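You operate a simulated robot arm through the tools that you are given. There is no shell and no other tool. Be economical: measure what you need, move in short steps, check, and stop when the job is done.

The job below is to be done with a simulated robot arm. You get a single attempt, and the scene is never put back.

JOB
Uncover the weight, dry it, brush it and cover it again.
Fine: the yellow-grip cover waits on the green pad. Grey drying pad, white brush; stand them back; leave the purple-band weight. Set down upright: yellow-grip cover, grey drying pad, white brush.
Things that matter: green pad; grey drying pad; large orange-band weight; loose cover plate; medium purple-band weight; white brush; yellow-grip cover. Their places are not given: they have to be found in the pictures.

Only the result counts: the job must be done as asked and must still hold three seconds after the hand-in. Knocking over, shifting, dropping, spilling or breaking anything else fails it. A push-on lid holds only when it is set on centred and level and pressed home; a screw cap is set on level and turned clockwise until tight.

ROBOT AND FRAMES
A 6-joint arm with a two-finger parallel gripper, fixed in place. Base frame: the origin is at the foot of the arm, x ahead of it, y to its left, z up; the work surface is at about z = 0. Readings come in cm, degrees, newtons and seconds.
With the tool pointing down near the work surface it reaches from about 14 to 58 cm from the base axis. Its first joint turns from -66.0 to 66.0 degrees. Payload 2.1 kg.
The tool frame sits at the grasp point between the pads (the TCP): z along the fingers, y along the line on which they close. The tips reach 3 cm beyond it. Largest opening 9.4 cm; finger width 2.8, thickness 1; the body of the gripper, 5 by 9.6 cm, starts 5.5 cm behind the TCP.
Orientation is that of the tool frame in the base frame, as a unit quaternion [x, y, z, w]. With the fingers straight down and closing along the base's y, the tool's x points along the base's -x, its y along +y and its z along -z.

CONTROLS
- The arm moves only by the tool nudge_tool. Its arguments are lists of equal length, an entry for each row: "grip": the opening, from 0 (shut) to 1 (fully open); "dp": the shift along the tool's x, y, z in cm, a list of three; "rotation": the turn, a rotation vector about the tool's x, y, z in degrees, a list of three. In form: {"grip": [grip, ...], "dp": [[tx, ty, tz], ...], "rotation": [[rx, ry, rz], ...]}. A call has 1 to 10 rows; each row shifts and turns the commanded pose from where the row before left it, along the tool's axes as they then stand. Rows are played at 5 a second. More than 5 cm and 8.6 degrees between two rows, or a gripper value outside its range, and nothing of the call is played. Where a pose cannot be reached the arm comes as near as it can. A force on the tool above 40 N (or 10 N above the force at the start of the call, whichever is more), or a blocked arm, ends the call early, and 0.2 s more pass. The fingers move at their own pace (about 7.2 cm/s each) and stop on an object; they squeeze with about 30 N. The grip force told is the motor's: it shows also when the fingers shut on nothing. Time passes only in rows, and 0.2 s behind the last, so rows that do not move let the fingers close. It gives the time, the measured TCP pose, the force on the tool (base axes), the opening and the grip force at its end, in the units of the frame above (readings bear some noise), with the torque about the TCP (base axes, N m) and any sound that the robot's microphone picked up, and new pictures: "pictures" is both (left out), scene, wrist or none.
- Cameras (640 x 400 px; columns grow to the right, rows downward): "scene" is fixed at [4.39, -36.3, 47.91]; the picture's right is [0.87, -0.50, 0.00], its down [-0.31, -0.54, -0.79] and it looks along [0.39, 0.68, -0.62] (base axes); focal length 214 px, centre (320, 200). "wrist" rides on the gripper at [7.6, 1.4, -10.3] in the tool frame; the picture's right is [-0.18, 0.98, 0.00], its down [-0.75, -0.14, -0.64] and it looks along [-0.63, -0.12, 0.77] (tool axes); focal length 243 px, centre (320, 200).
- point_at(camera, pixels): there is no depth. For up to 12 entries [column, row, z] of the newest picture of that camera ("zoom" is the newest enlarged one), the place [x, y] in the base frame at which the ray of that pixel passes the height z, good to about 0.2 cm. The clock stands still meanwhile.
- close_up(camera, box): a new picture of the part [left, top, right, bottom] of that camera's present view, enlarged. The clock stands still meanwhile.
- hand_in(): hands the job in; it is judged then, once.

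Keep the steps short. Do not move on a guess: measure, check each grasp and each placing, and mend mistakes. In all there are 80 turns and 200 pictures (those below and enlarged ones count). Leave the gripper open and the arm clear of the work at the hand-in unless told otherwise, and finish with a single line.

The tools are called by a JSON object that holds its "api" and its "payload". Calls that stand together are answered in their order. nudge_tool: Moves the arm, as the interface text tells. Its arguments: {"type":"object","properties":{"grip":{"type":"array","items":{"type":"number"}},"dp":{"type":"array","items":{"type":"array","items":{"type":"number"}}},"rotation":{"type":"array","items":{"type":"array","items":{"type":"number"}}},"pictures":{"type":"string","enum":["both","scene","wrist","none"]}},"required":["grip","dp","rotation"]} The other tools are called the same way: point_at (camera, pixels) gives the place at which the rays of pixels pass given heights; close_up (camera, box) takes an enlarged picture of a part of a camera's view; hand_in () hands the job in.

At the start:

```text
time: 0.0
position: [30.09, -1.53, 35.47]
tool_rot: [0.0, 1.0, 0.0, 0.001]
force: [0.8, -0.5, 0.5]
wrist_torque: [-0.02, -0.02, -0.01]
finger_gap: 9.4
finger_force: 0.0
```

scene: 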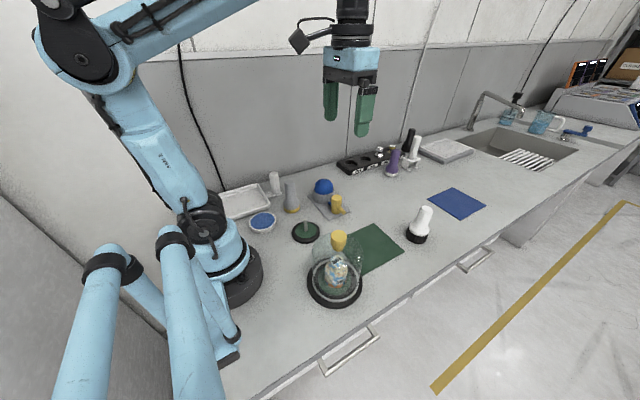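
wrist: 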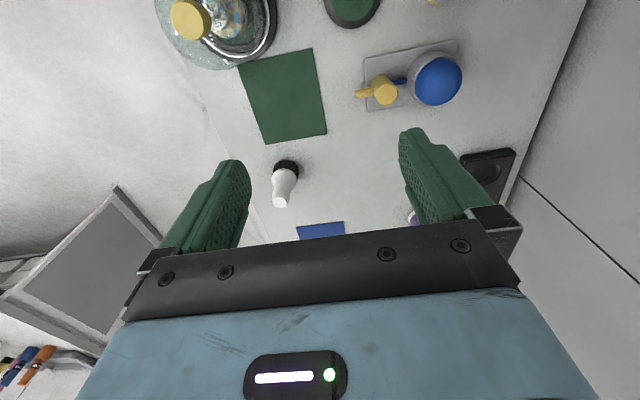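

I see a glass dome with a yellow knob near (337,275), a green pad at (370,248) and a white item at (420,225). I'll enlarge these areas to identify everything.

{"api": "close_up", "payload": {"camera": "scene", "box": [280, 190, 460, 310]}}

{"api": "close_up", "payload": {"camera": "scene", "box": [210, 150, 360, 250]}}

{"api": "close_up", "payload": {"camera": "scene", "box": [330, 110, 480, 210]}}

```text
3.33 times, centred on (370, 250) of scene
```

zoom: 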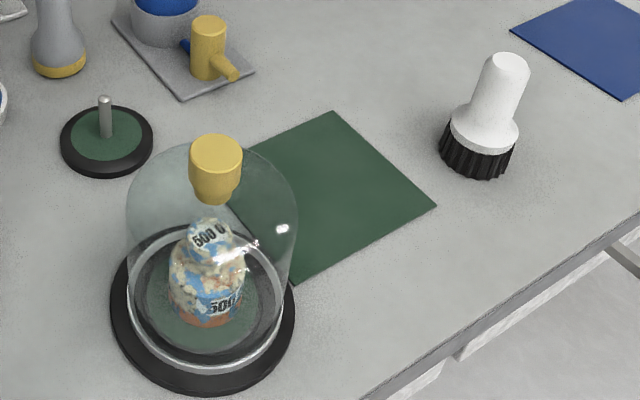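

```text
4.00 times, centred on (285, 200) of scene
```

zoom: 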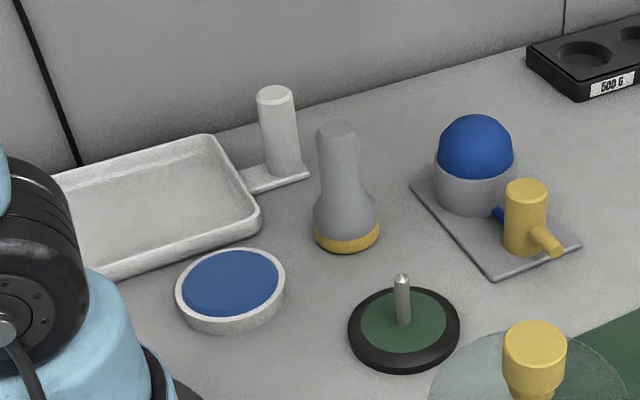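

```text
4.00 times, centred on (405, 160) of scene
```

zoom: 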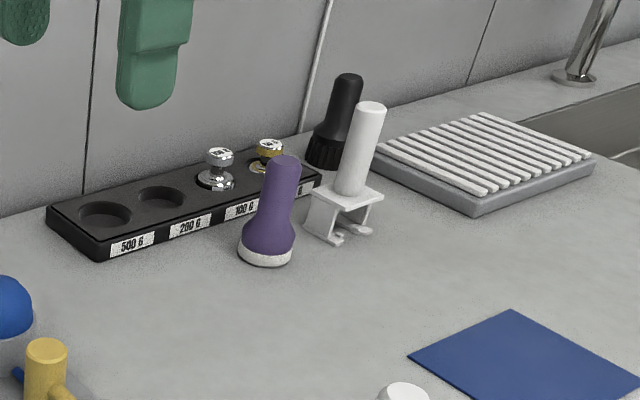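

I'll measure the places: dome plate centre (335,283), knob top (339,235), drying pad base (292,209) and top (289.5,182), brush base (417.5,238) and top (427,208.6), green pad corners, and the loose plate.

{"api": "point_at", "payload": {"camera": "scene", "pixels": [[335, 283, 1], [339, 235, 15], [339, 235, 18], [339, 235, 20], [292, 209, 1], [289.5, 182, 10], [417.5, 238, 1], [427, 208.6, 10], [374, 223.6, 0], [405, 251, 0], [363, 275, 0], [306, 231.5, 1]]}}

{"api": "close_up", "payload": {"camera": "wrist", "box": [150, 0, 480, 206]}}

{"api": "close_up", "payload": {"camera": "scene", "box": [300, 225, 380, 310]}}

```text
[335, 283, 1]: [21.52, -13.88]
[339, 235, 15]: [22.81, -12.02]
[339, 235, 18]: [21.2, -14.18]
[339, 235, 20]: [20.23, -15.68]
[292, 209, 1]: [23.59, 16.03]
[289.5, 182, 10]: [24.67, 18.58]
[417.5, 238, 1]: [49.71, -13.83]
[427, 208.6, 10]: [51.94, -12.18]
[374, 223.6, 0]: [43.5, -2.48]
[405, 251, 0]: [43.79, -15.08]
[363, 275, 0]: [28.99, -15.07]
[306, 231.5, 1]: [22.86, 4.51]
```

```text
1.94 times, centred on (315, 103) of wrist
```

zoom: 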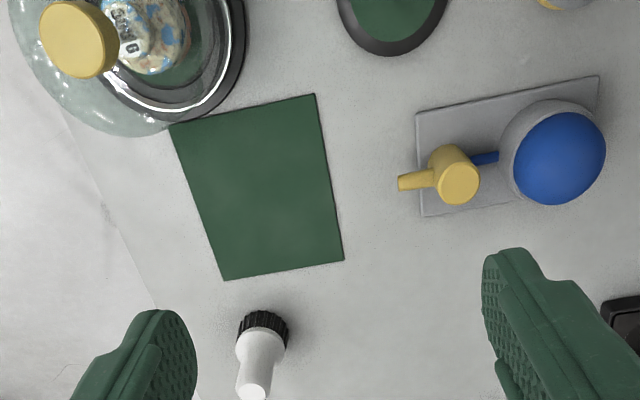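

```text
4.71 times, centred on (340, 268) of scene
```

zoom: 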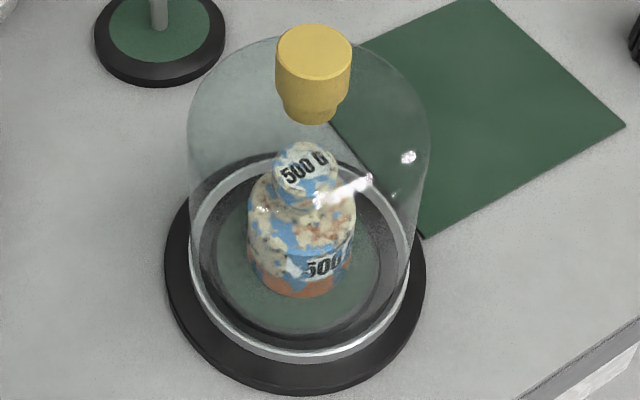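

The weight under the dome carries an orange band at its foot. The dome is at about (21.5,-13.9) with its knob top near z 17.5. The grey drying pad is at (23.6,16) and the white brush at (49.7,-13.7). The green pad is centred near (36.4,-8.8). Next I move above the dome and look.

{"api": "nudge_tool", "payload": {"grip": [1, 1, 1, 1, 1, 1], "dp": [[1.72, -2.48, 2.0], [1.72, -2.48, 2.0], [1.72, -2.48, 2.0], [1.72, -2.48, 2.0], [1.72, -2.48, 2.0], [0, 0, 0]], "rotation": [[0, 0, 0], [0, 0, 0], [0, 0, 0], [0, 0, 0], [0, 0, 0], [0, 0, 0]]}}

```text
time: 1.4
position: [21.63, -13.86, 25.57]
tool_rot: [0.0, 1.0, -0.001, 0.001]
force: [0.7, -0.2, 0.6]
wrist_torque: [-0.03, -0.01, 0.02]
finger_gap: 9.41
finger_force: 0.2
```

scene: 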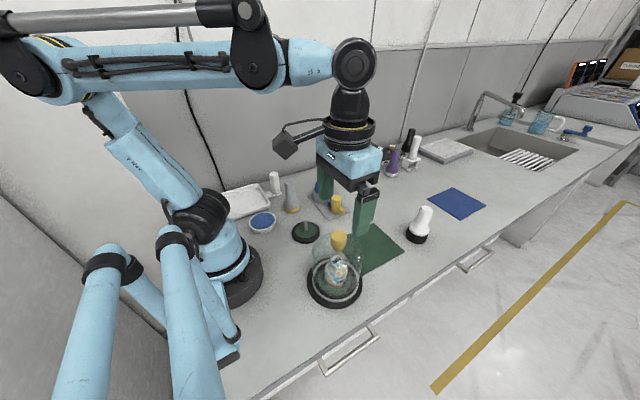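
wrist: 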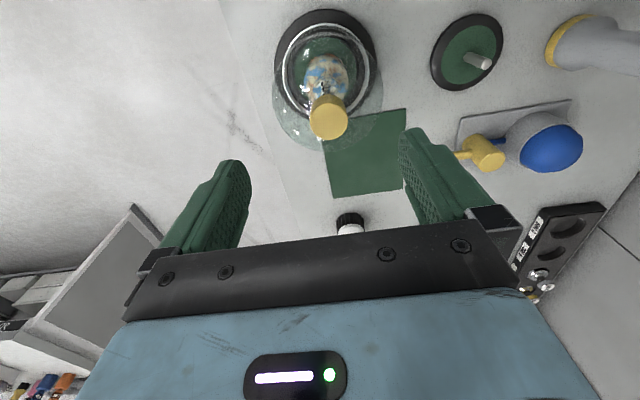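

The knob is seen in the wrist view at (328,116). I measure it at several heights and cross it with the scene ray.

{"api": "point_at", "payload": {"camera": "wrist", "pixels": [[328, 118, 15], [328, 118, 16], [328, 118, 17], [328, 118, 18], [324, 58, 1.5], [467, 57, 1]]}}

{"api": "close_up", "payload": {"camera": "wrist", "box": [250, 0, 410, 150]}}

{"api": "close_up", "payload": {"camera": "scene", "box": [290, 220, 390, 310]}}

```text
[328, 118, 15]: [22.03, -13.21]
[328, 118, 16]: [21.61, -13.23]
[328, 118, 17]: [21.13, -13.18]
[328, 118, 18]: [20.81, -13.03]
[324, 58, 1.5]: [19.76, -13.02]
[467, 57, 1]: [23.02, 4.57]
```

```text
2.67 times, centred on (330, 75) of wrist
```

zoom: 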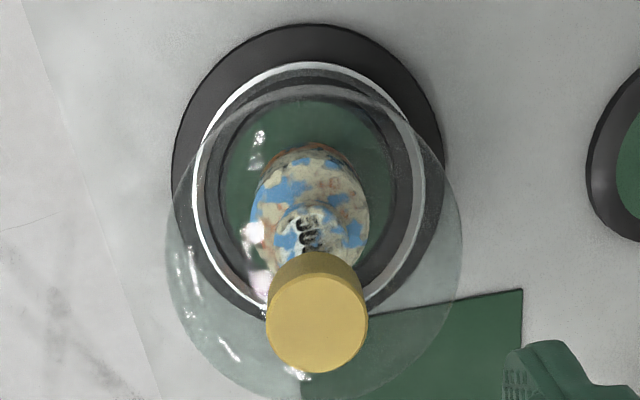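

```text
4.44 times, centred on (340, 265) of scene
```

zoom: 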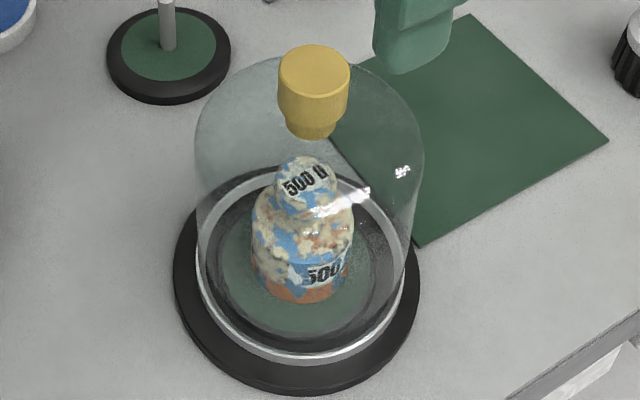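

{"api": "point_at", "payload": {"camera": "wrist", "pixels": [[329.2, 122, 16], [329.2, 122, 16.5], [329.2, 122, 17], [274.5, 64, 1], [377, 58, 1], [331, 9, 1]]}}

{"api": "point_at", "payload": {"camera": "scene", "pixels": [[338.7, 235.8, 16], [338.7, 235.8, 16.5], [338.7, 235.8, 17], [307, 280.5, 1], [362.5, 283, 1], [337, 309, 1], [340, 228, 10]]}}

```text
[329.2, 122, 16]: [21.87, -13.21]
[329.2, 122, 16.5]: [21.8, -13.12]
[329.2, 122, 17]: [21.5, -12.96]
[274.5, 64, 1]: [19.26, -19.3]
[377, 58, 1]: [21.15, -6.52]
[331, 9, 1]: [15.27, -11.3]
```

```text
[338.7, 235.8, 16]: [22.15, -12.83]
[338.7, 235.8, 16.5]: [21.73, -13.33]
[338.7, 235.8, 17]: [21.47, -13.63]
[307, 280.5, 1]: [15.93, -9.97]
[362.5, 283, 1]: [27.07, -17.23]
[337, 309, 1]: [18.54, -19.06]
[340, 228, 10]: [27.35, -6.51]
```

The knob top is at about (21.75,-13.2,16.4) and is some 2 cm tall. I centre on it and go down to z 17.6, keeping the tips just above the glass.

{"api": "nudge_tool", "payload": {"grip": [1, 1, 1, 1], "dp": [[-0.1, 0.65, 2.5], [0, 0, 2.5], [0, 0, 2.9], [0, 0, 0]], "rotation": [[0, 0, 0], [0, 0, 0], [0, 0, 0], [0, 0, 0]]}}

{"api": "close_up", "payload": {"camera": "scene", "box": [300, 180, 420, 255]}}

```text
time: 2.4
position: [21.71, -13.22, 17.56]
tool_rot: [0.0, 1.0, -0.001, 0.001]
force: [-0.3, 0.1, 0.0]
wrist_torque: [0.04, 0.02, -0.01]
finger_gap: 9.42
finger_force: 0.2
```

scene: 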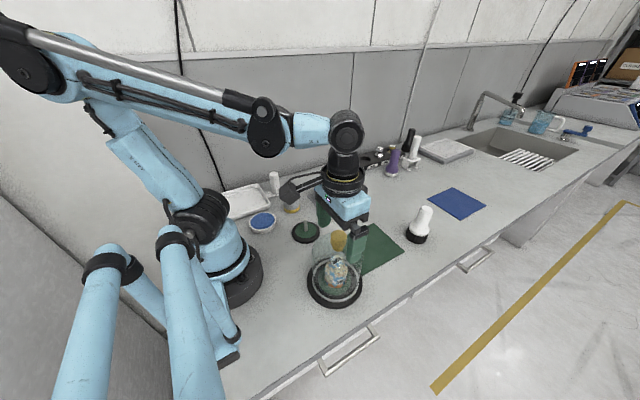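
wrist: 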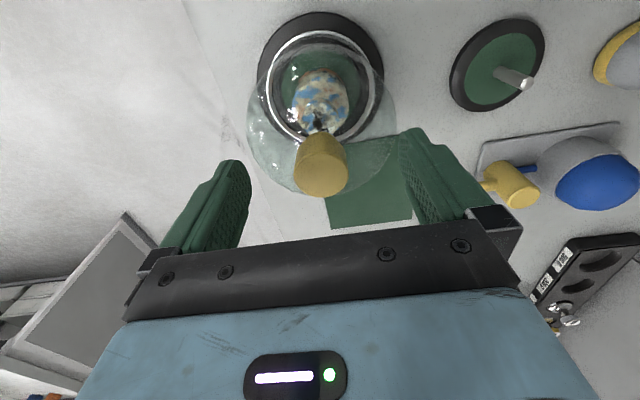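

```text
5.33 times, centred on (360, 218) of scene
```

zoom: 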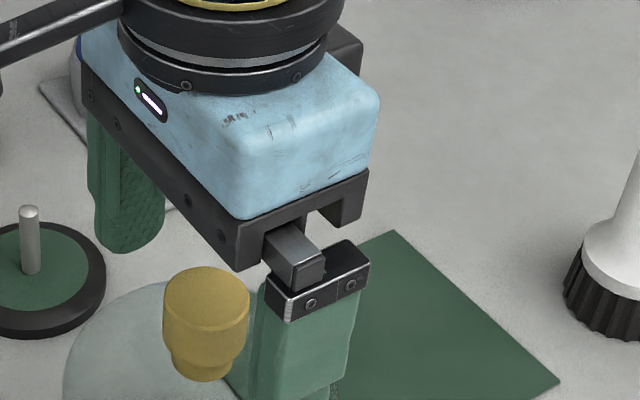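

The knob sits midway between the fingers in both views. I close on it.

{"api": "nudge_tool", "payload": {"grip": [0.6, 0.2, 0, 0, 0], "dp": [[0, 0, 0], [0, 0, 0], [0, 0, 0], [0, 0, 0], [0, 0, 0]], "rotation": [[0, 0, 0], [0, 0, 0], [0, 0, 0], [0, 0, 0], [0, 0, 0]], "pictures": "wrist"}}

{"api": "close_up", "payload": {"camera": "scene", "box": [300, 180, 420, 255]}}

```text
time: 3.6
position: [21.76, -13.31, 17.53]
tool_rot: [0.0, 1.0, 0.0, 0.0]
force: [0.3, 1.3, 2.0]
wrist_torque: [0.29, -0.01, 0.02]
finger_gap: 3.09
finger_force: 30.1
```

wrist: 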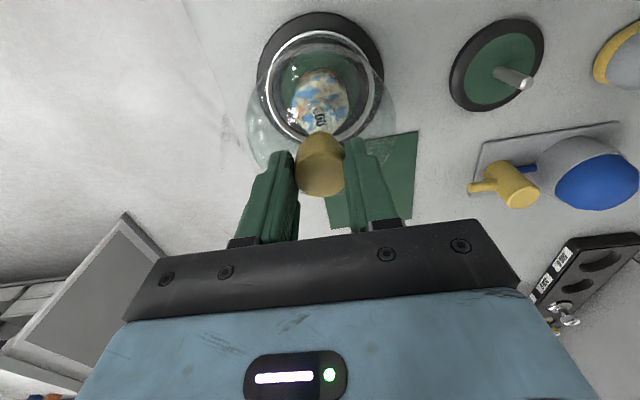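

```text
5.33 times, centred on (360, 218) of scene
```

zoom: 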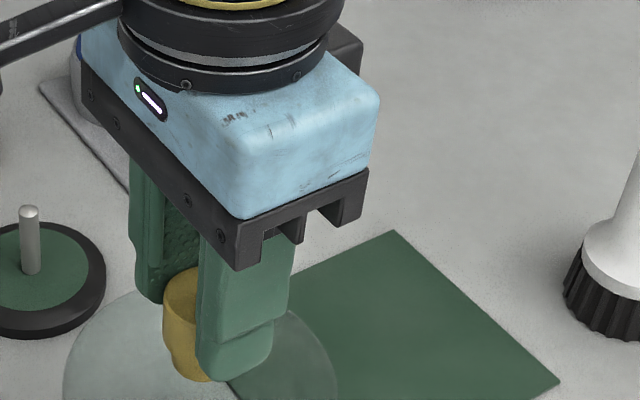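

The grip holds at 3.09 cm. I lift straight up slowly, watching the force.

{"api": "nudge_tool", "payload": {"grip": [0, 0, 0, 0], "dp": [[0, 0, -0.5], [0, 0, -1], [0, 0, -1.5], [0, 0, 0]], "rotation": [[0, 0, 0], [0, 0, 0], [0, 0, 0], [0, 0, 0]], "pictures": "none"}}

{"api": "close_up", "payload": {"camera": "scene", "box": [290, 200, 420, 310]}}

```text
time: 4.6
position: [21.63, -13.24, 20.63]
tool_rot: [0.001, 1.0, -0.001, 0.001]
force: [0.7, -0.8, -0.8]
wrist_torque: [0.01, -0.01, 0.01]
finger_gap: 3.13
finger_force: 30.0
```

```text
3.64 times, centred on (355, 255) of scene
```

zoom: 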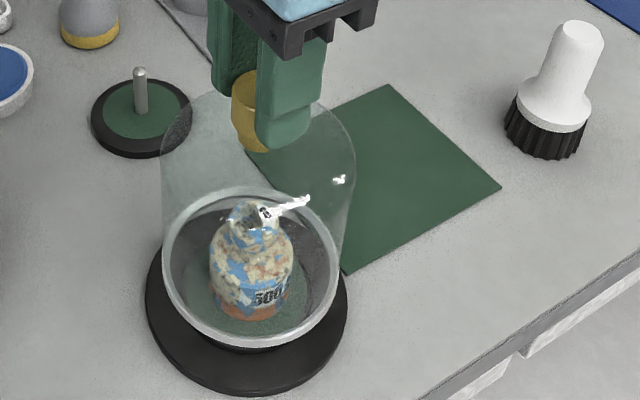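

The dome came off clean and is light. I raise it clear of the weight, carry it over the green pad centre (36.5,-8.8) and look.

{"api": "nudge_tool", "payload": {"grip": [0, 0, 0, 0, 0, 0, 0, 0], "dp": [[0, 0, -3.2], [0, 0, -3.2], [0, 0, -3.2], [-3.72, 1.1, 0], [-3.72, 1.1, 0], [-3.72, 1.1, 0], [-3.72, 1.1, 0], [0, 0, 0]], "rotation": [[0, 0, 0], [0, 0, 0], [0, 0, 0], [0, 0, 0], [0, 0, 0], [0, 0, 0], [0, 0, 0], [0, 0, 0]]}}

{"api": "close_up", "payload": {"camera": "scene", "box": [290, 200, 420, 310]}}

```text
time: 6.4
position: [36.57, -8.89, 30.03]
tool_rot: [0.001, 1.0, -0.001, 0.001]
force: [0.5, -0.7, -1.4]
wrist_torque: [0.03, 0.01, 0.03]
finger_gap: 3.12
finger_force: 29.9
```

scene: 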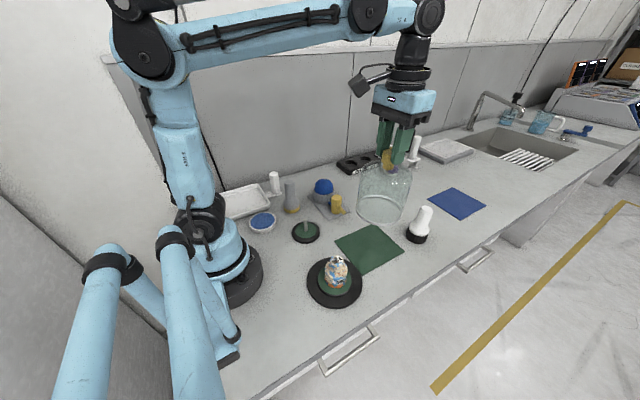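
wrist: 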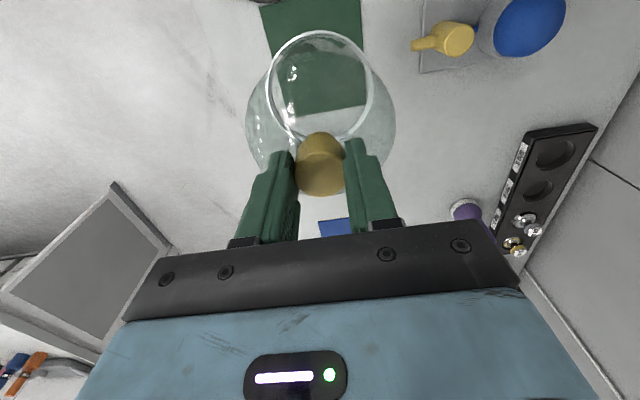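

```text
3.64 times, centred on (355, 255) of scene
```

zoom: 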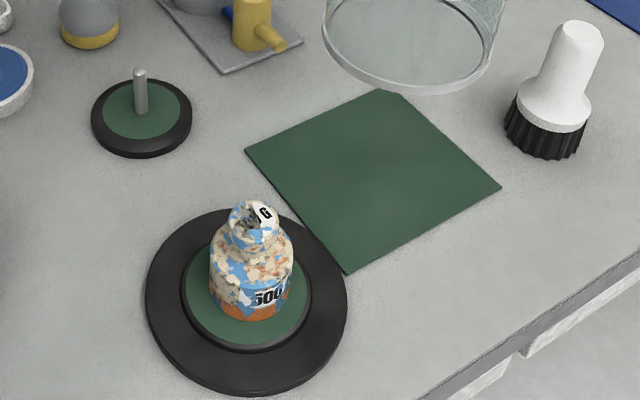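

The pad and plate are now fully visible. I measure the pad's fourth corner, the plate and the weight (base and top) with the new picture.

{"api": "point_at", "payload": {"camera": "scene", "pixels": [[371.6, 224.2, 0], [404.5, 251.4, 0], [362.5, 275, 0], [334.7, 241.8, 0], [307.2, 281, 1], [362.8, 282, 1], [335, 257.3, 1], [335, 309, 1], [335.5, 283.5, 1.5], [334.5, 282, 1], [337.5, 258, 9], [337.5, 258, 8]]}}

```text
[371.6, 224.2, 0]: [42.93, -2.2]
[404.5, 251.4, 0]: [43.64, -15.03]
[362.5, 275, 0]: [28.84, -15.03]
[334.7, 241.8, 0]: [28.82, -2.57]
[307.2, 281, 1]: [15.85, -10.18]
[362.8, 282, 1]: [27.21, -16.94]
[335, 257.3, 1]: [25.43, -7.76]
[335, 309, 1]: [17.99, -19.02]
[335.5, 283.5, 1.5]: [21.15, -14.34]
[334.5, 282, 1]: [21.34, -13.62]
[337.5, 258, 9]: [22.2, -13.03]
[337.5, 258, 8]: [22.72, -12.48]
```

The plate is centred at (21.6,-13.4), the weight is about 9 cm tall and the dome hangs over the pad centre. I lower it.

{"api": "nudge_tool", "payload": {"grip": [0, 0, 0, 0, 0], "dp": [[0.2, 0.1, 4.3], [0, 0, 4.3], [0, 0, 4], [0, 0, 0], [0, 0, 0]], "rotation": [[0, 0, 0], [0, 0, 0], [0, 0, 0], [0, 0, 0], [0, 0, 0]], "pictures": "scene"}}

{"api": "close_up", "payload": {"camera": "scene", "box": [310, 180, 440, 290]}}

```text
time: 7.6
position: [36.28, -8.81, 17.58]
tool_rot: [0.0, 1.0, -0.001, 0.001]
force: [0.8, -0.2, -1.7]
wrist_torque: [0.01, 0.0, 0.01]
finger_gap: 3.1
finger_force: 29.7
```

scene: 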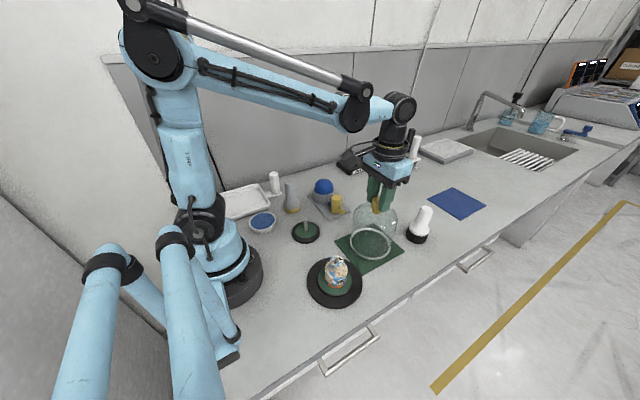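

```text
3.64 times, centred on (375, 235) of scene
```

zoom: 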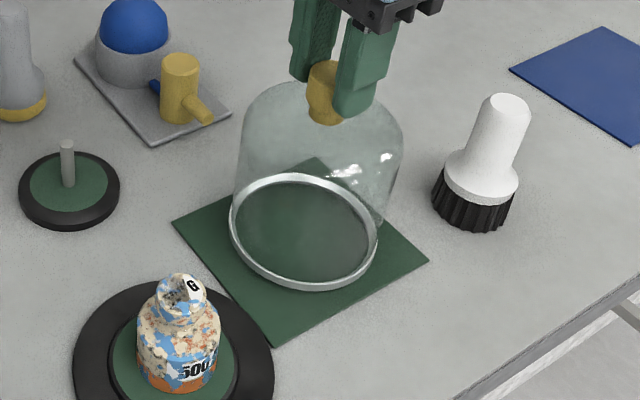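

The rim is over the pad with some room left. I lower in small steps until it touches.

{"api": "nudge_tool", "payload": {"grip": [0, 0, 0, 0, 0], "dp": [[0, 0, 0.3], [0, 0, 0.3], [0, 0, 0.3], [0, 0, 0.2], [0, 0, 0]], "rotation": [[0, 0, 0], [0, 0, 0], [0, 0, 0], [0, 0, 0], [0, 0, 0]], "pictures": "none"}}

{"api": "close_up", "payload": {"camera": "scene", "box": [310, 180, 440, 290]}}

```text
time: 8.8
position: [36.27, -8.79, 16.51]
tool_rot: [0.001, 1.0, 0.0, 0.0]
force: [-3.4, -2.1, 21.0]
wrist_torque: [0.24, 0.11, 0.01]
finger_gap: 3.1
finger_force: 29.7
```

```text
3.64 times, centred on (375, 235) of scene
```

zoom: 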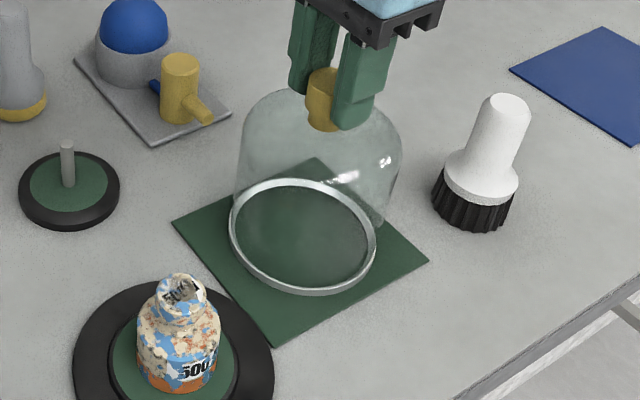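

The dome stands on the pad (21 N at z 16.5). I ease off a little, open the fingers and rise.

{"api": "nudge_tool", "payload": {"grip": [0, 0.4, 1, 1, 1, 1], "dp": [[0, 0, -0.1], [0, 0, 0], [0, 0, 0], [0, 0, 0], [0, 0, -2.5], [0, 0, -4.5]], "rotation": [[0, 0, 0], [0, 0, 0], [0, 0, 0], [0, 0, 0], [0, 0, 0], [0, 0, 0]]}}

{"api": "close_up", "payload": {"camera": "scene", "box": [310, 180, 440, 290]}}

```text
time: 10.2
position: [36.31, -8.76, 23.76]
tool_rot: [0.0, 1.0, -0.001, 0.001]
force: [-0.9, 0.4, -0.1]
wrist_torque: [0.0, 0.02, 0.05]
finger_gap: 9.39
finger_force: 0.1
```

scene: 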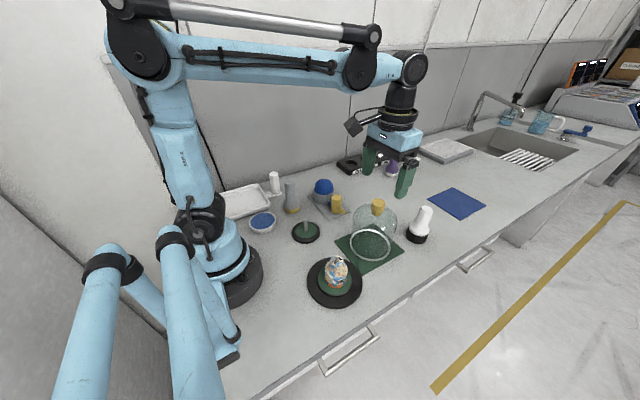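
wrist: 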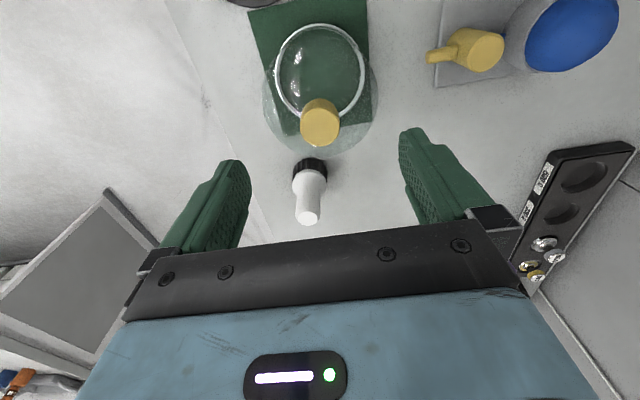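

```text
3.64 times, centred on (375, 235) of scene
```

zoom: 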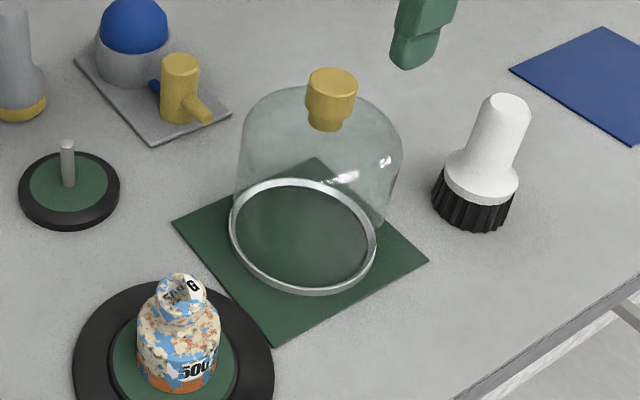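

The dome stands safely. Now I fly over to the grey drying pad near (23.6,16).

{"api": "nudge_tool", "payload": {"grip": [1, 1, 1, 1, 1, 1, 1, 1], "dp": [[1.81, 3.54, 0], [1.81, 3.54, 0], [1.81, 3.54, 0], [1.81, 3.54, 0], [1.81, 3.54, 0], [1.81, 3.54, 0], [1.81, 3.54, 0], [0, 0, 0]], "rotation": [[0, 0, 0], [0, 0, 0], [0, 0, 0], [0, 0, 0], [0, 0, 0], [0, 0, 0], [0, 0, 0], [0, 0, 0]]}}

{"api": "close_up", "payload": {"camera": "scene", "box": [240, 150, 350, 240]}}

{"api": "close_up", "payload": {"camera": "wrist", "box": [240, 0, 400, 150]}}

```text
time: 12.0
position: [23.69, 16.04, 23.57]
tool_rot: [0.002, 1.0, -0.001, 0.001]
force: [0.1, 0.1, 1.3]
wrist_torque: [0.0, 0.03, -0.03]
finger_gap: 9.42
finger_force: 0.0
```

scene: 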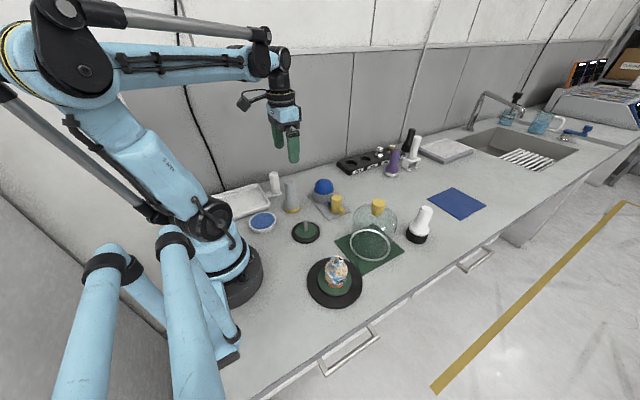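
wrist: 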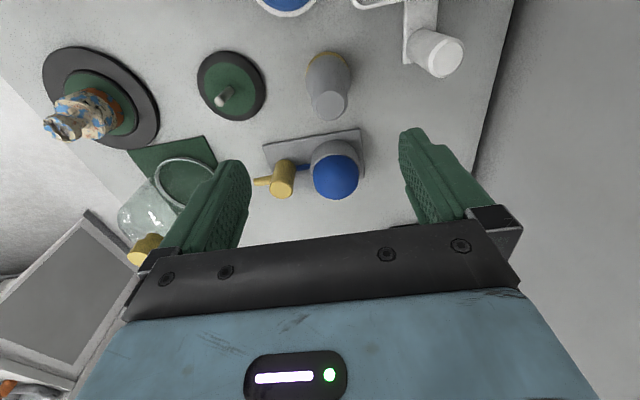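

```text
4.44 times, centred on (295, 195) of scene
```

zoom: 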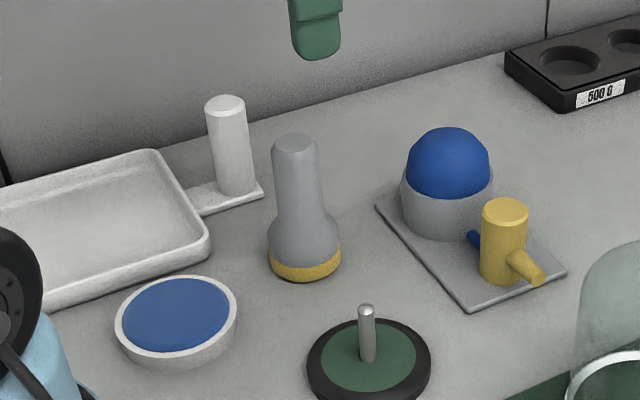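

```text
2.67 times, centred on (320, 75) of wrist
```

zoom: 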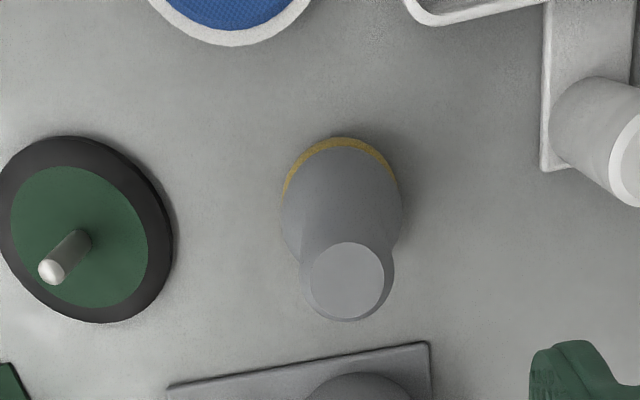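

The pad's handle top is at wrist (329.4,105) and scene (289.9,182.4). I cross the rays.

{"api": "point_at", "payload": {"camera": "wrist", "pixels": [[329.4, 105, 11], [329.4, 105, 12], [329.4, 105, 13], [326, 72, 1]]}}

{"api": "point_at", "payload": {"camera": "scene", "pixels": [[289.9, 182.4, 11], [289.9, 182.4, 12], [289.9, 182.4, 13], [291.5, 209, 1]]}}

```text
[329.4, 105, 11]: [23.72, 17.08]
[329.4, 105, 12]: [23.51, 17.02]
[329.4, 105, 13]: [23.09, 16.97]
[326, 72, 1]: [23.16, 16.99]
```

```text
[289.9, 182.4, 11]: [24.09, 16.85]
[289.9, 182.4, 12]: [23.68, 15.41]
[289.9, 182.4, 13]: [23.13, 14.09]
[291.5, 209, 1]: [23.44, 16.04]
```

The handle axis is at (23.75,16.9) and its top at about z 11. I centre and descend to z 9.

{"api": "nudge_tool", "payload": {"grip": [1, 1, 1, 1, 1], "dp": [[0, 0.85, 3], [0, 0, 4], [0, 0, 4], [0, 0, 3.5], [0, 0, 0]], "rotation": [[0, 0, 0], [0, 0, 0], [0, 0, 0], [0, 0, 0], [0, 0, 0]]}}

{"api": "close_up", "payload": {"camera": "scene", "box": [240, 150, 350, 240]}}

```text
time: 13.2
position: [23.73, 16.82, 8.99]
tool_rot: [-0.001, 1.0, 0.0, 0.0]
force: [-0.3, 0.4, 0.0]
wrist_torque: [0.02, 0.0, 0.02]
finger_gap: 9.37
finger_force: 0.0
```

scene: 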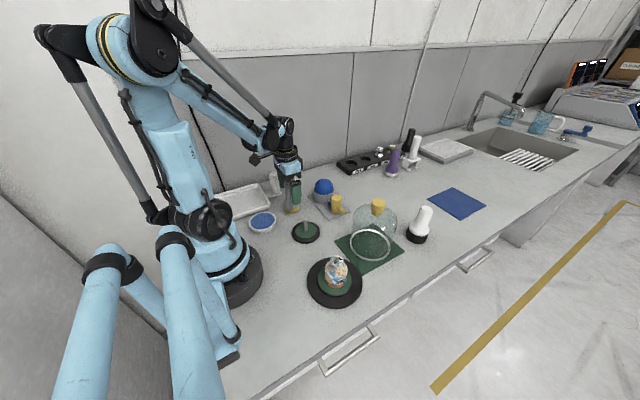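
wrist: 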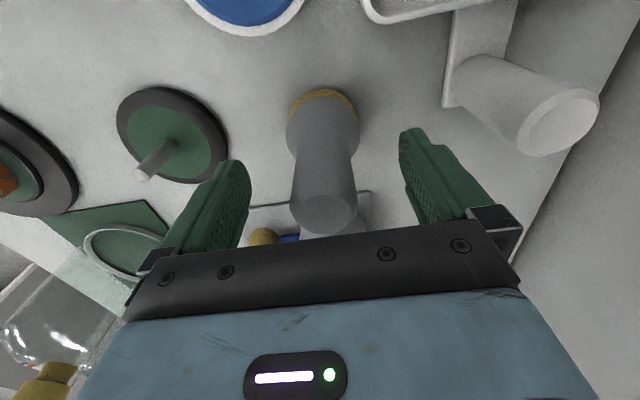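

```text
4.44 times, centred on (295, 195) of scene
```

zoom: 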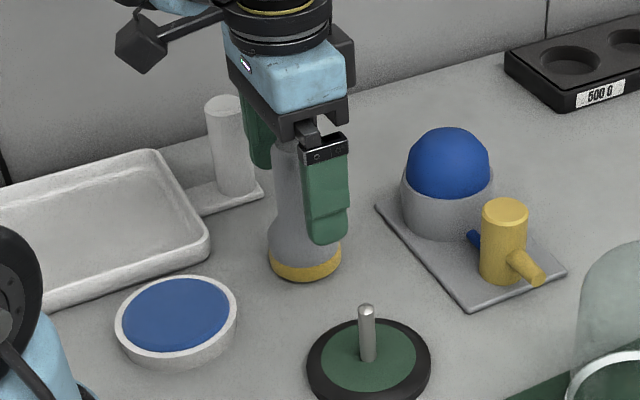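

The handle is well centred between the fingers. I close.

{"api": "nudge_tool", "payload": {"grip": [0.6, 0.3, 0, 0, 0], "dp": [[0, 0.15, 0], [0, 0, 0], [0, 0, 0], [0, 0, 0], [0, 0, 0]], "rotation": [[0, 0, 0], [0, 0, 0], [0, 0, 0], [0, 0, 0], [0, 0, 0]], "pictures": "none"}}

```text
time: 14.4
position: [23.67, 16.97, 9.04]
tool_rot: [0.0, 1.0, -0.001, 0.001]
force: [0.8, -0.8, 0.5]
wrist_torque: [0.02, -0.05, -0.05]
finger_gap: 3.28
finger_force: 29.6
```

Gripped at 3.28 cm; its home is (23.67,16.97) with TCP z 9.04. I lift it and carry it toward the weight, staying high.

{"api": "nudge_tool", "payload": {"grip": [0, 0, 0, 0, 0, 0, 0, 0, 0, 0], "dp": [[0, 0, -3], [0, 0, -4], [0, 0, -4.5], [0, 0, -4.5], [0.2, -4, 0], [0.2, -4, 0], [0.2, -4, 0], [0.2, -4, 0], [0.2, -4, 0], [0, 0, 0]], "rotation": [[0, 0, 0], [0, 0, 0], [0, 0, 0], [0, 0, 0], [0, 0, 0], [0, 0, 0], [0, 0, 0], [0, 0, 0], [0, 0, 0], [0, 0, 0]]}}

{"api": "close_up", "payload": {"camera": "scene", "box": [260, 120, 400, 310]}}

{"api": "close_up", "payload": {"camera": "scene", "box": [305, 240, 369, 310]}}

```text
time: 16.6
position: [22.64, -2.87, 25.11]
tool_rot: [0.0, 1.0, 0.0, 0.001]
force: [-0.4, -0.2, -0.8]
wrist_torque: [-0.01, 0.03, 0.0]
finger_gap: 3.3
finger_force: 30.6
```

scene: 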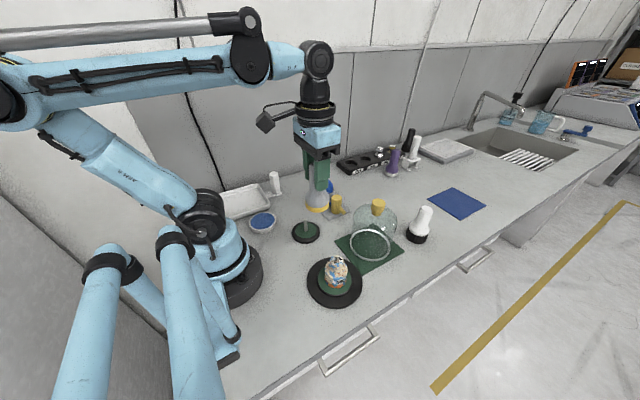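
wrist: 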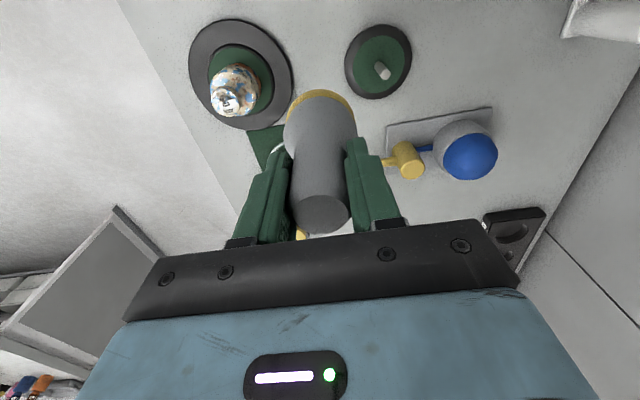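

```text
2.11 times, centred on (330, 215) of scene
```

zoom: 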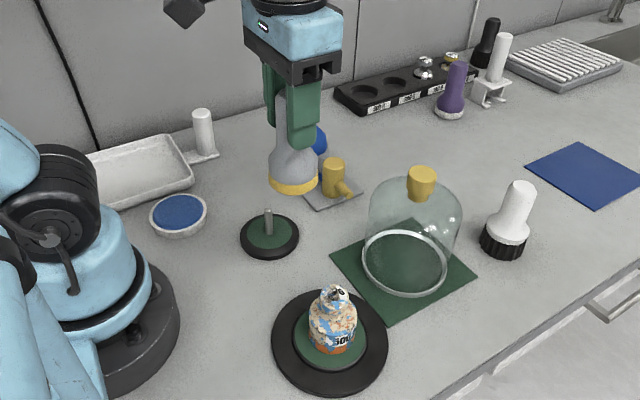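

```text
5.71 times, centred on (337, 275) of scene
```

zoom: 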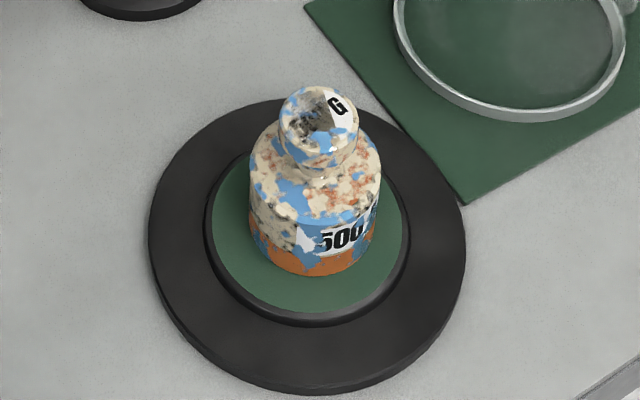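

The pad is held upright, its face 9 cm below the TCP. The weight's top is near z 8.8 at (21.6,-13.4). I move above it to z 19.5.

{"api": "nudge_tool", "payload": {"grip": [0, 0, 0, 0, 0, 0], "dp": [[0.33, -3.5, 0], [0.33, -3.5, 0], [0.33, -3.5, 0], [0, 0, 3], [0, 0, 2.5], [0, 0, 0]], "rotation": [[0, 0, 0], [0, 0, 0], [0, 0, 0], [0, 0, 0], [0, 0, 0], [0, 0, 0]]}}

{"api": "close_up", "payload": {"camera": "scene", "box": [290, 200, 390, 310]}}

{"api": "close_up", "payload": {"camera": "wrist", "box": [240, 0, 400, 130]}}

```text
time: 18.0
position: [21.72, -13.33, 19.49]
tool_rot: [-0.001, 1.0, -0.001, 0.001]
force: [0.3, -0.2, -0.4]
wrist_torque: [-0.02, 0.0, -0.01]
finger_gap: 3.31
finger_force: 29.5
```

scene: 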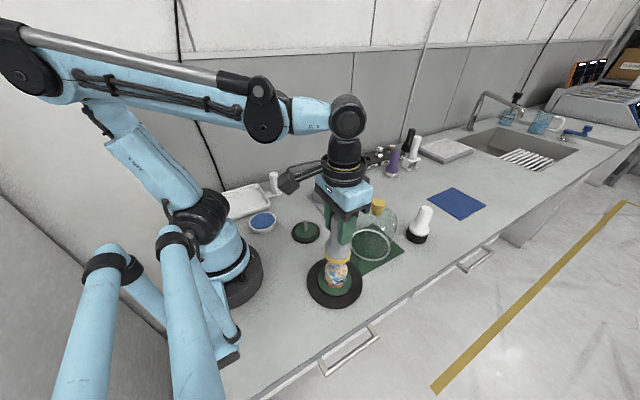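
wrist: 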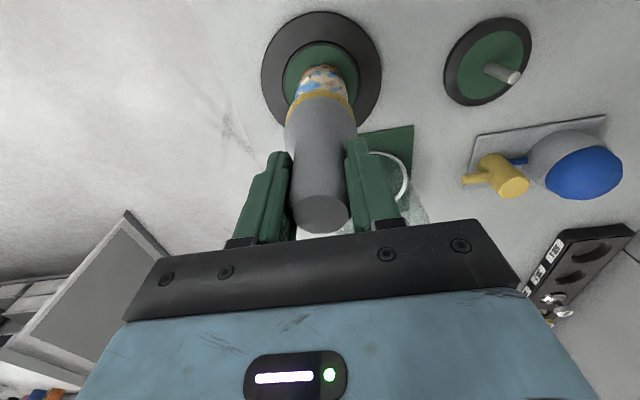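

```text
3.64 times, centred on (340, 255) of scene
```

zoom: 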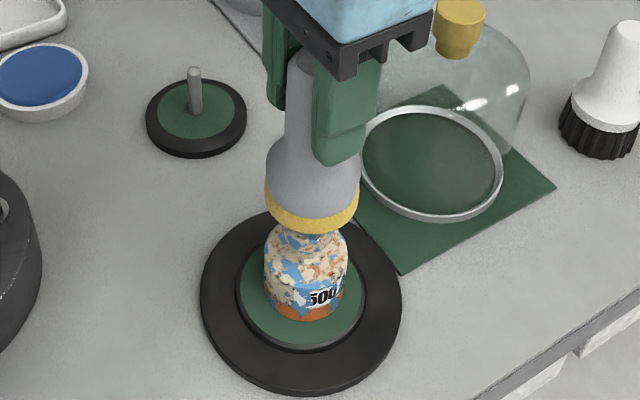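

```text
3.08 times, centred on (320, 65) of wrist
```

zoom: 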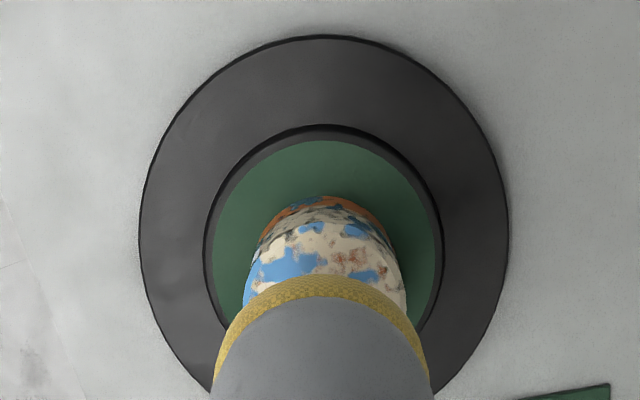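

The pad is centred above the weight. I step down gently until it touches.

{"api": "nudge_tool", "payload": {"grip": [0, 0, 0, 0, 0, 0], "dp": [[0, 0, 0.5], [0, 0, 0.4], [0, 0, 0.3], [0, 0, 0.2], [0, 0, 0.2], [0, 0, 0]], "rotation": [[0, 0, 0], [0, 0, 0], [0, 0, 0], [0, 0, 0], [0, 0, 0], [0, 0, 0]], "pictures": "none"}}

{"api": "close_up", "payload": {"camera": "scene", "box": [290, 200, 390, 310]}}

```text
time: 19.4
position: [21.66, -13.45, 18.05]
tool_rot: [0.0, 1.0, -0.001, 0.001]
force: [-0.1, 0.1, -0.9]
wrist_torque: [0.01, 0.0, -0.02]
finger_gap: 3.26
finger_force: 30.0
```

```text
3.64 times, centred on (340, 255) of scene
```

zoom: 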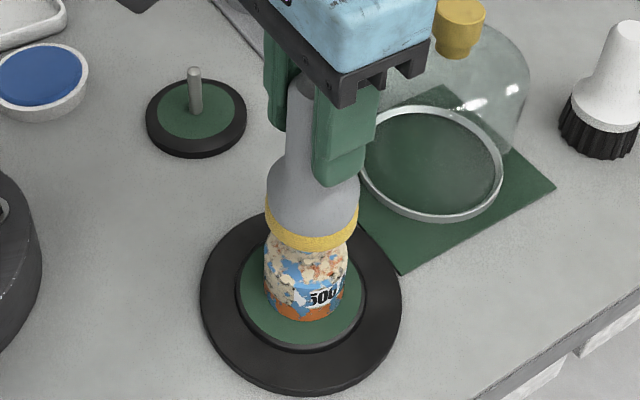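

No contact yet at z 18.05. I go on down in 0.15 cm steps.

{"api": "nudge_tool", "payload": {"grip": [0, 0, 0, 0, 0, 0, 0], "dp": [[0, 0, 0.15], [0, 0, 0.15], [0, 0, 0.15], [0, 0, 0.15], [0, 0, 0.15], [0, 0, 0.15], [0, 0, 0]], "rotation": [[0, 0, 0], [0, 0, 0], [0, 0, 0], [0, 0, 0], [0, 0, 0], [0, 0, 0], [0, 0, 0]], "pictures": "none"}}

{"api": "close_up", "payload": {"camera": "scene", "box": [290, 200, 390, 310]}}

```text
time: 21.0
position: [21.65, -13.52, 17.16]
tool_rot: [0.001, 1.0, -0.001, 0.001]
force: [-0.7, 0.2, 31.2]
wrist_torque: [0.17, -0.04, 0.01]
finger_gap: 3.29
finger_force: 30.0
```

```text
3.64 times, centred on (340, 255) of scene
```

zoom: 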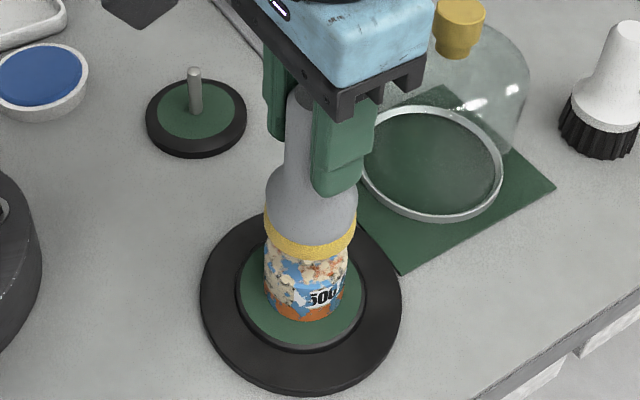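

The pad presses at 31 N, more than needed. I ease to a light press and twist to and fro, then look at the weight.

{"api": "nudge_tool", "payload": {"grip": [0, 0, 0, 0, 0, 0, 0, 0], "dp": [[0, 0, -0.12], [0, 0, 0], [0, 0, 0], [0, 0, 0], [0, 0, 0], [0, 0, 0], [0, 0, 0], [0, 0, 0]], "rotation": [[0, 0, 0], [0, 0, 8], [0, 0, 8], [0, 0, -8], [0, 0, -8], [0, 0, -8], [0, 0, 8], [0, 0, 0]], "pictures": "none"}}

{"api": "close_up", "payload": {"camera": "scene", "box": [290, 200, 390, 310]}}

```text
time: 22.8
position: [21.67, -13.57, 17.29]
tool_rot: [0.001, 1.0, -0.001, 0.001]
force: [-0.8, 0.4, -0.5]
wrist_torque: [-0.02, 0.02, 0.01]
finger_gap: 3.3
finger_force: 30.1
```

```text
3.64 times, centred on (340, 255) of scene
```

zoom: 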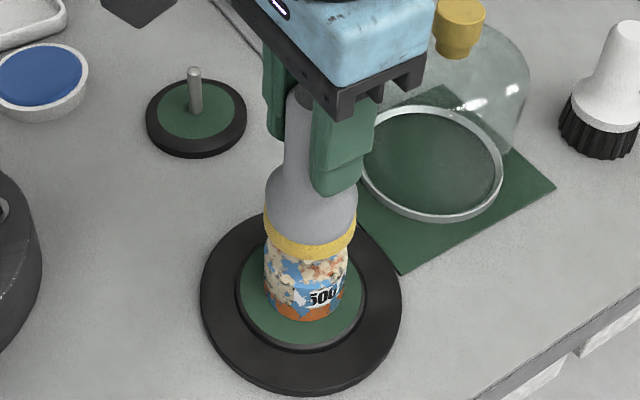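

It lost contact, so the touch is stiff near z 17.2. I press down 0.08 and read the force, then wipe with small sideways moves.

{"api": "nudge_tool", "payload": {"grip": [0, 0], "dp": [[0, 0, 0.08], [0, 0, 0]], "rotation": [[0, 0, 0], [0, 0, 0]], "pictures": "none"}}

```text
time: 23.4
position: [21.64, -13.45, 17.15]
tool_rot: [0.0, 1.0, -0.001, 0.001]
force: [0.2, 0.8, 0.3]
wrist_torque: [0.01, 0.01, 0.0]
finger_gap: 3.29
finger_force: 29.6
```

{"api": "nudge_tool", "payload": {"grip": [0, 0], "dp": [[0, 0, 0.05], [0, 0, 0]], "rotation": [[0, 0, 0], [0, 0, 0]], "pictures": "none"}}

```text
time: 24.0
position: [21.7, -13.5, 17.19]
tool_rot: [0.0, 1.0, 0.001, 0.001]
force: [-1.5, 1.4, 24.2]
wrist_torque: [0.27, 0.07, 0.02]
finger_gap: 3.28
finger_force: 30.5
```

Touch is at 24 N. I back off a hair and wipe over the top in a small circle of 0.8 cm.

{"api": "nudge_tool", "payload": {"grip": [0, 0, 0, 0, 0, 0, 0, 0, 0], "dp": [[0, 0, -0.02], [0.4, 0, 0], [0.4, 0, 0], [-0.4, 0.6, 0], [-0.8, 0.2, 0], [0, -0.8, 0], [0, -0.8, 0], [0.4, 0.8, 0], [0, 0, 0]], "rotation": [[0, 0, 0], [0, 0, 0], [0, 0, 0], [0, 0, 0], [0, 0, 0], [0, 0, 0], [0, 0, 0], [0, 0, 0], [0, 0, 0]], "pictures": "none"}}

{"api": "close_up", "payload": {"camera": "scene", "box": [290, 200, 390, 310]}}

```text
time: 26.0
position: [21.58, -13.43, 17.02]
tool_rot: [0.0, 1.0, -0.001, 0.001]
force: [1.1, 1.2, -0.6]
wrist_torque: [-0.04, 0.01, 0.0]
finger_gap: 3.29
finger_force: 30.3
```

```text
3.64 times, centred on (340, 255) of scene
```

zoom: 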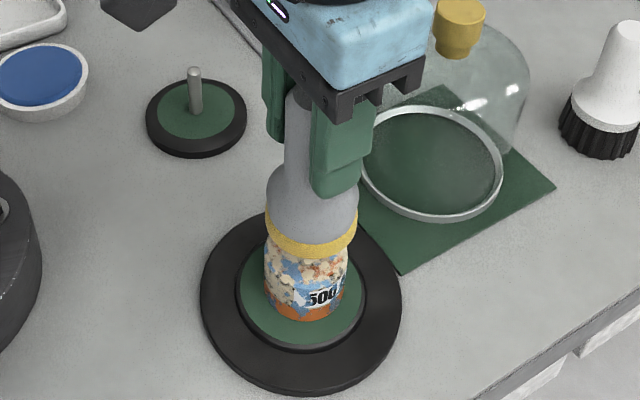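

The blue film looks paler already. I press again slightly and continue wiping with alternating strokes.

{"api": "nudge_tool", "payload": {"grip": [0, 0, 0, 0, 0, 0, 0, 0, 0, 0], "dp": [[0, 0, 0.04], [0.5, 0, 0.01], [0.2, 0.5, 0], [-0.7, 0.2, 0], [-0.6, -0.4, 0], [0, -0.6, 0], [0.6, -0.3, 0], [0.5, 0.3, 0], [-0.5, 0.3, 0], [0, 0, 0]], "rotation": [[0, 0, 0], [0, 0, 0], [0, 0, 0], [0, 0, 0], [0, 0, 0], [0, 0, 0], [0, 0, 0], [0, 0, 0], [0, 0, 0], [0, 0, 0]], "pictures": "none"}}

{"api": "close_up", "payload": {"camera": "scene", "box": [305, 240, 369, 310]}}

```text
time: 28.2
position: [21.64, -13.4, 17.25]
tool_rot: [0.0, 1.0, -0.001, 0.001]
force: [-0.1, -0.9, -1.0]
wrist_torque: [0.01, -0.02, 0.01]
finger_gap: 3.28
finger_force: 30.6
```

```text
5.71 times, centred on (337, 275) of scene
```

zoom: 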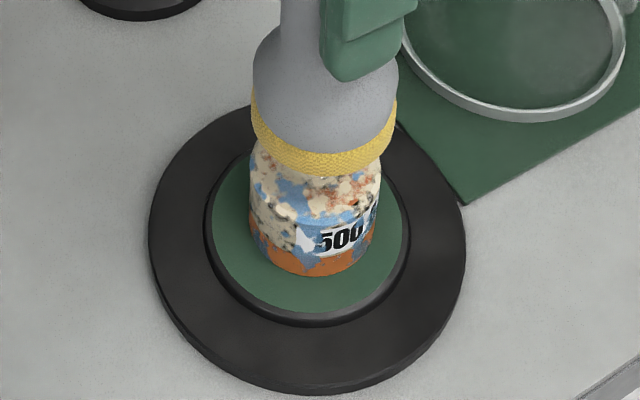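

It is not touching at the moment. I press in small steps to get a firm touch and wipe with the press kept.

{"api": "nudge_tool", "payload": {"grip": [0, 0, 0, 0], "dp": [[0, 0, 0.06], [0, 0, 0], [0, 0, 0.04], [0, 0, 0]], "rotation": [[0, 0, 0], [0, 0, 0], [0, 0, 0], [0, 0, 0]], "pictures": "none"}}

```text
time: 29.2
position: [21.66, -13.54, 17.0]
tool_rot: [0.0, 1.0, 0.001, 0.0]
force: [-0.8, 0.8, 12.0]
wrist_torque: [0.18, 0.2, 0.0]
finger_gap: 3.29
finger_force: 30.3
```

Now 12 N. I wipe crosswise and around at this height.

{"api": "nudge_tool", "payload": {"grip": [0, 0, 0, 0, 0, 0, 0, 0, 0], "dp": [[0.3, 0, 0.02], [0.3, 0, 0.02], [-0.4, 0, 0.02], [-0.4, 0, 0.0], [0.2, 0.4, 0], [0, -0.4, 0], [0, -0.4, 0], [0, 0.4, 0], [0, 0, 0]], "rotation": [[0, 0, 0], [0, 0, 0], [0, 0, 0], [0, 0, 0], [0, 0, 0], [0, 0, 0], [0, 0, 0], [0, 0, 0], [0, 0, 0]], "pictures": "wrist"}}

{"api": "close_up", "payload": {"camera": "scene", "box": [305, 240, 369, 310]}}

```text
time: 31.2
position: [21.75, -13.48, 17.04]
tool_rot: [-0.001, 1.0, -0.001, 0.001]
force: [0.4, -2.6, 5.2]
wrist_torque: [-0.2, 0.14, 0.03]
finger_gap: 3.29
finger_force: 30.0
```

wrist: 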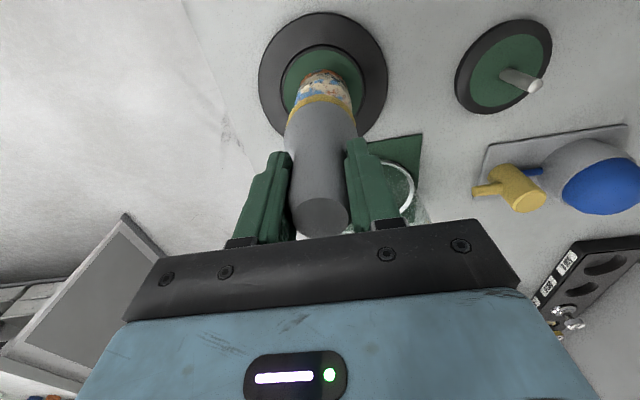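

```text
5.71 times, centred on (337, 275) of scene
```

zoom: 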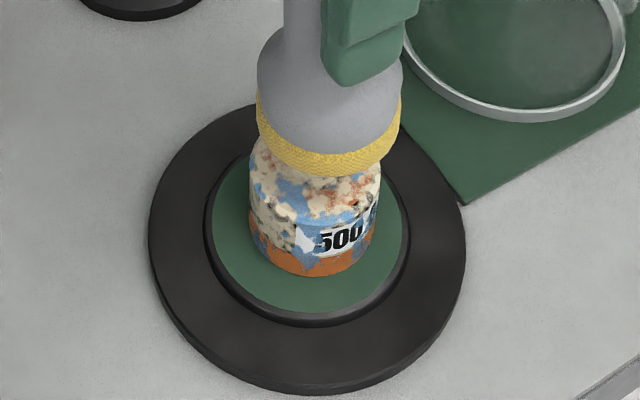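

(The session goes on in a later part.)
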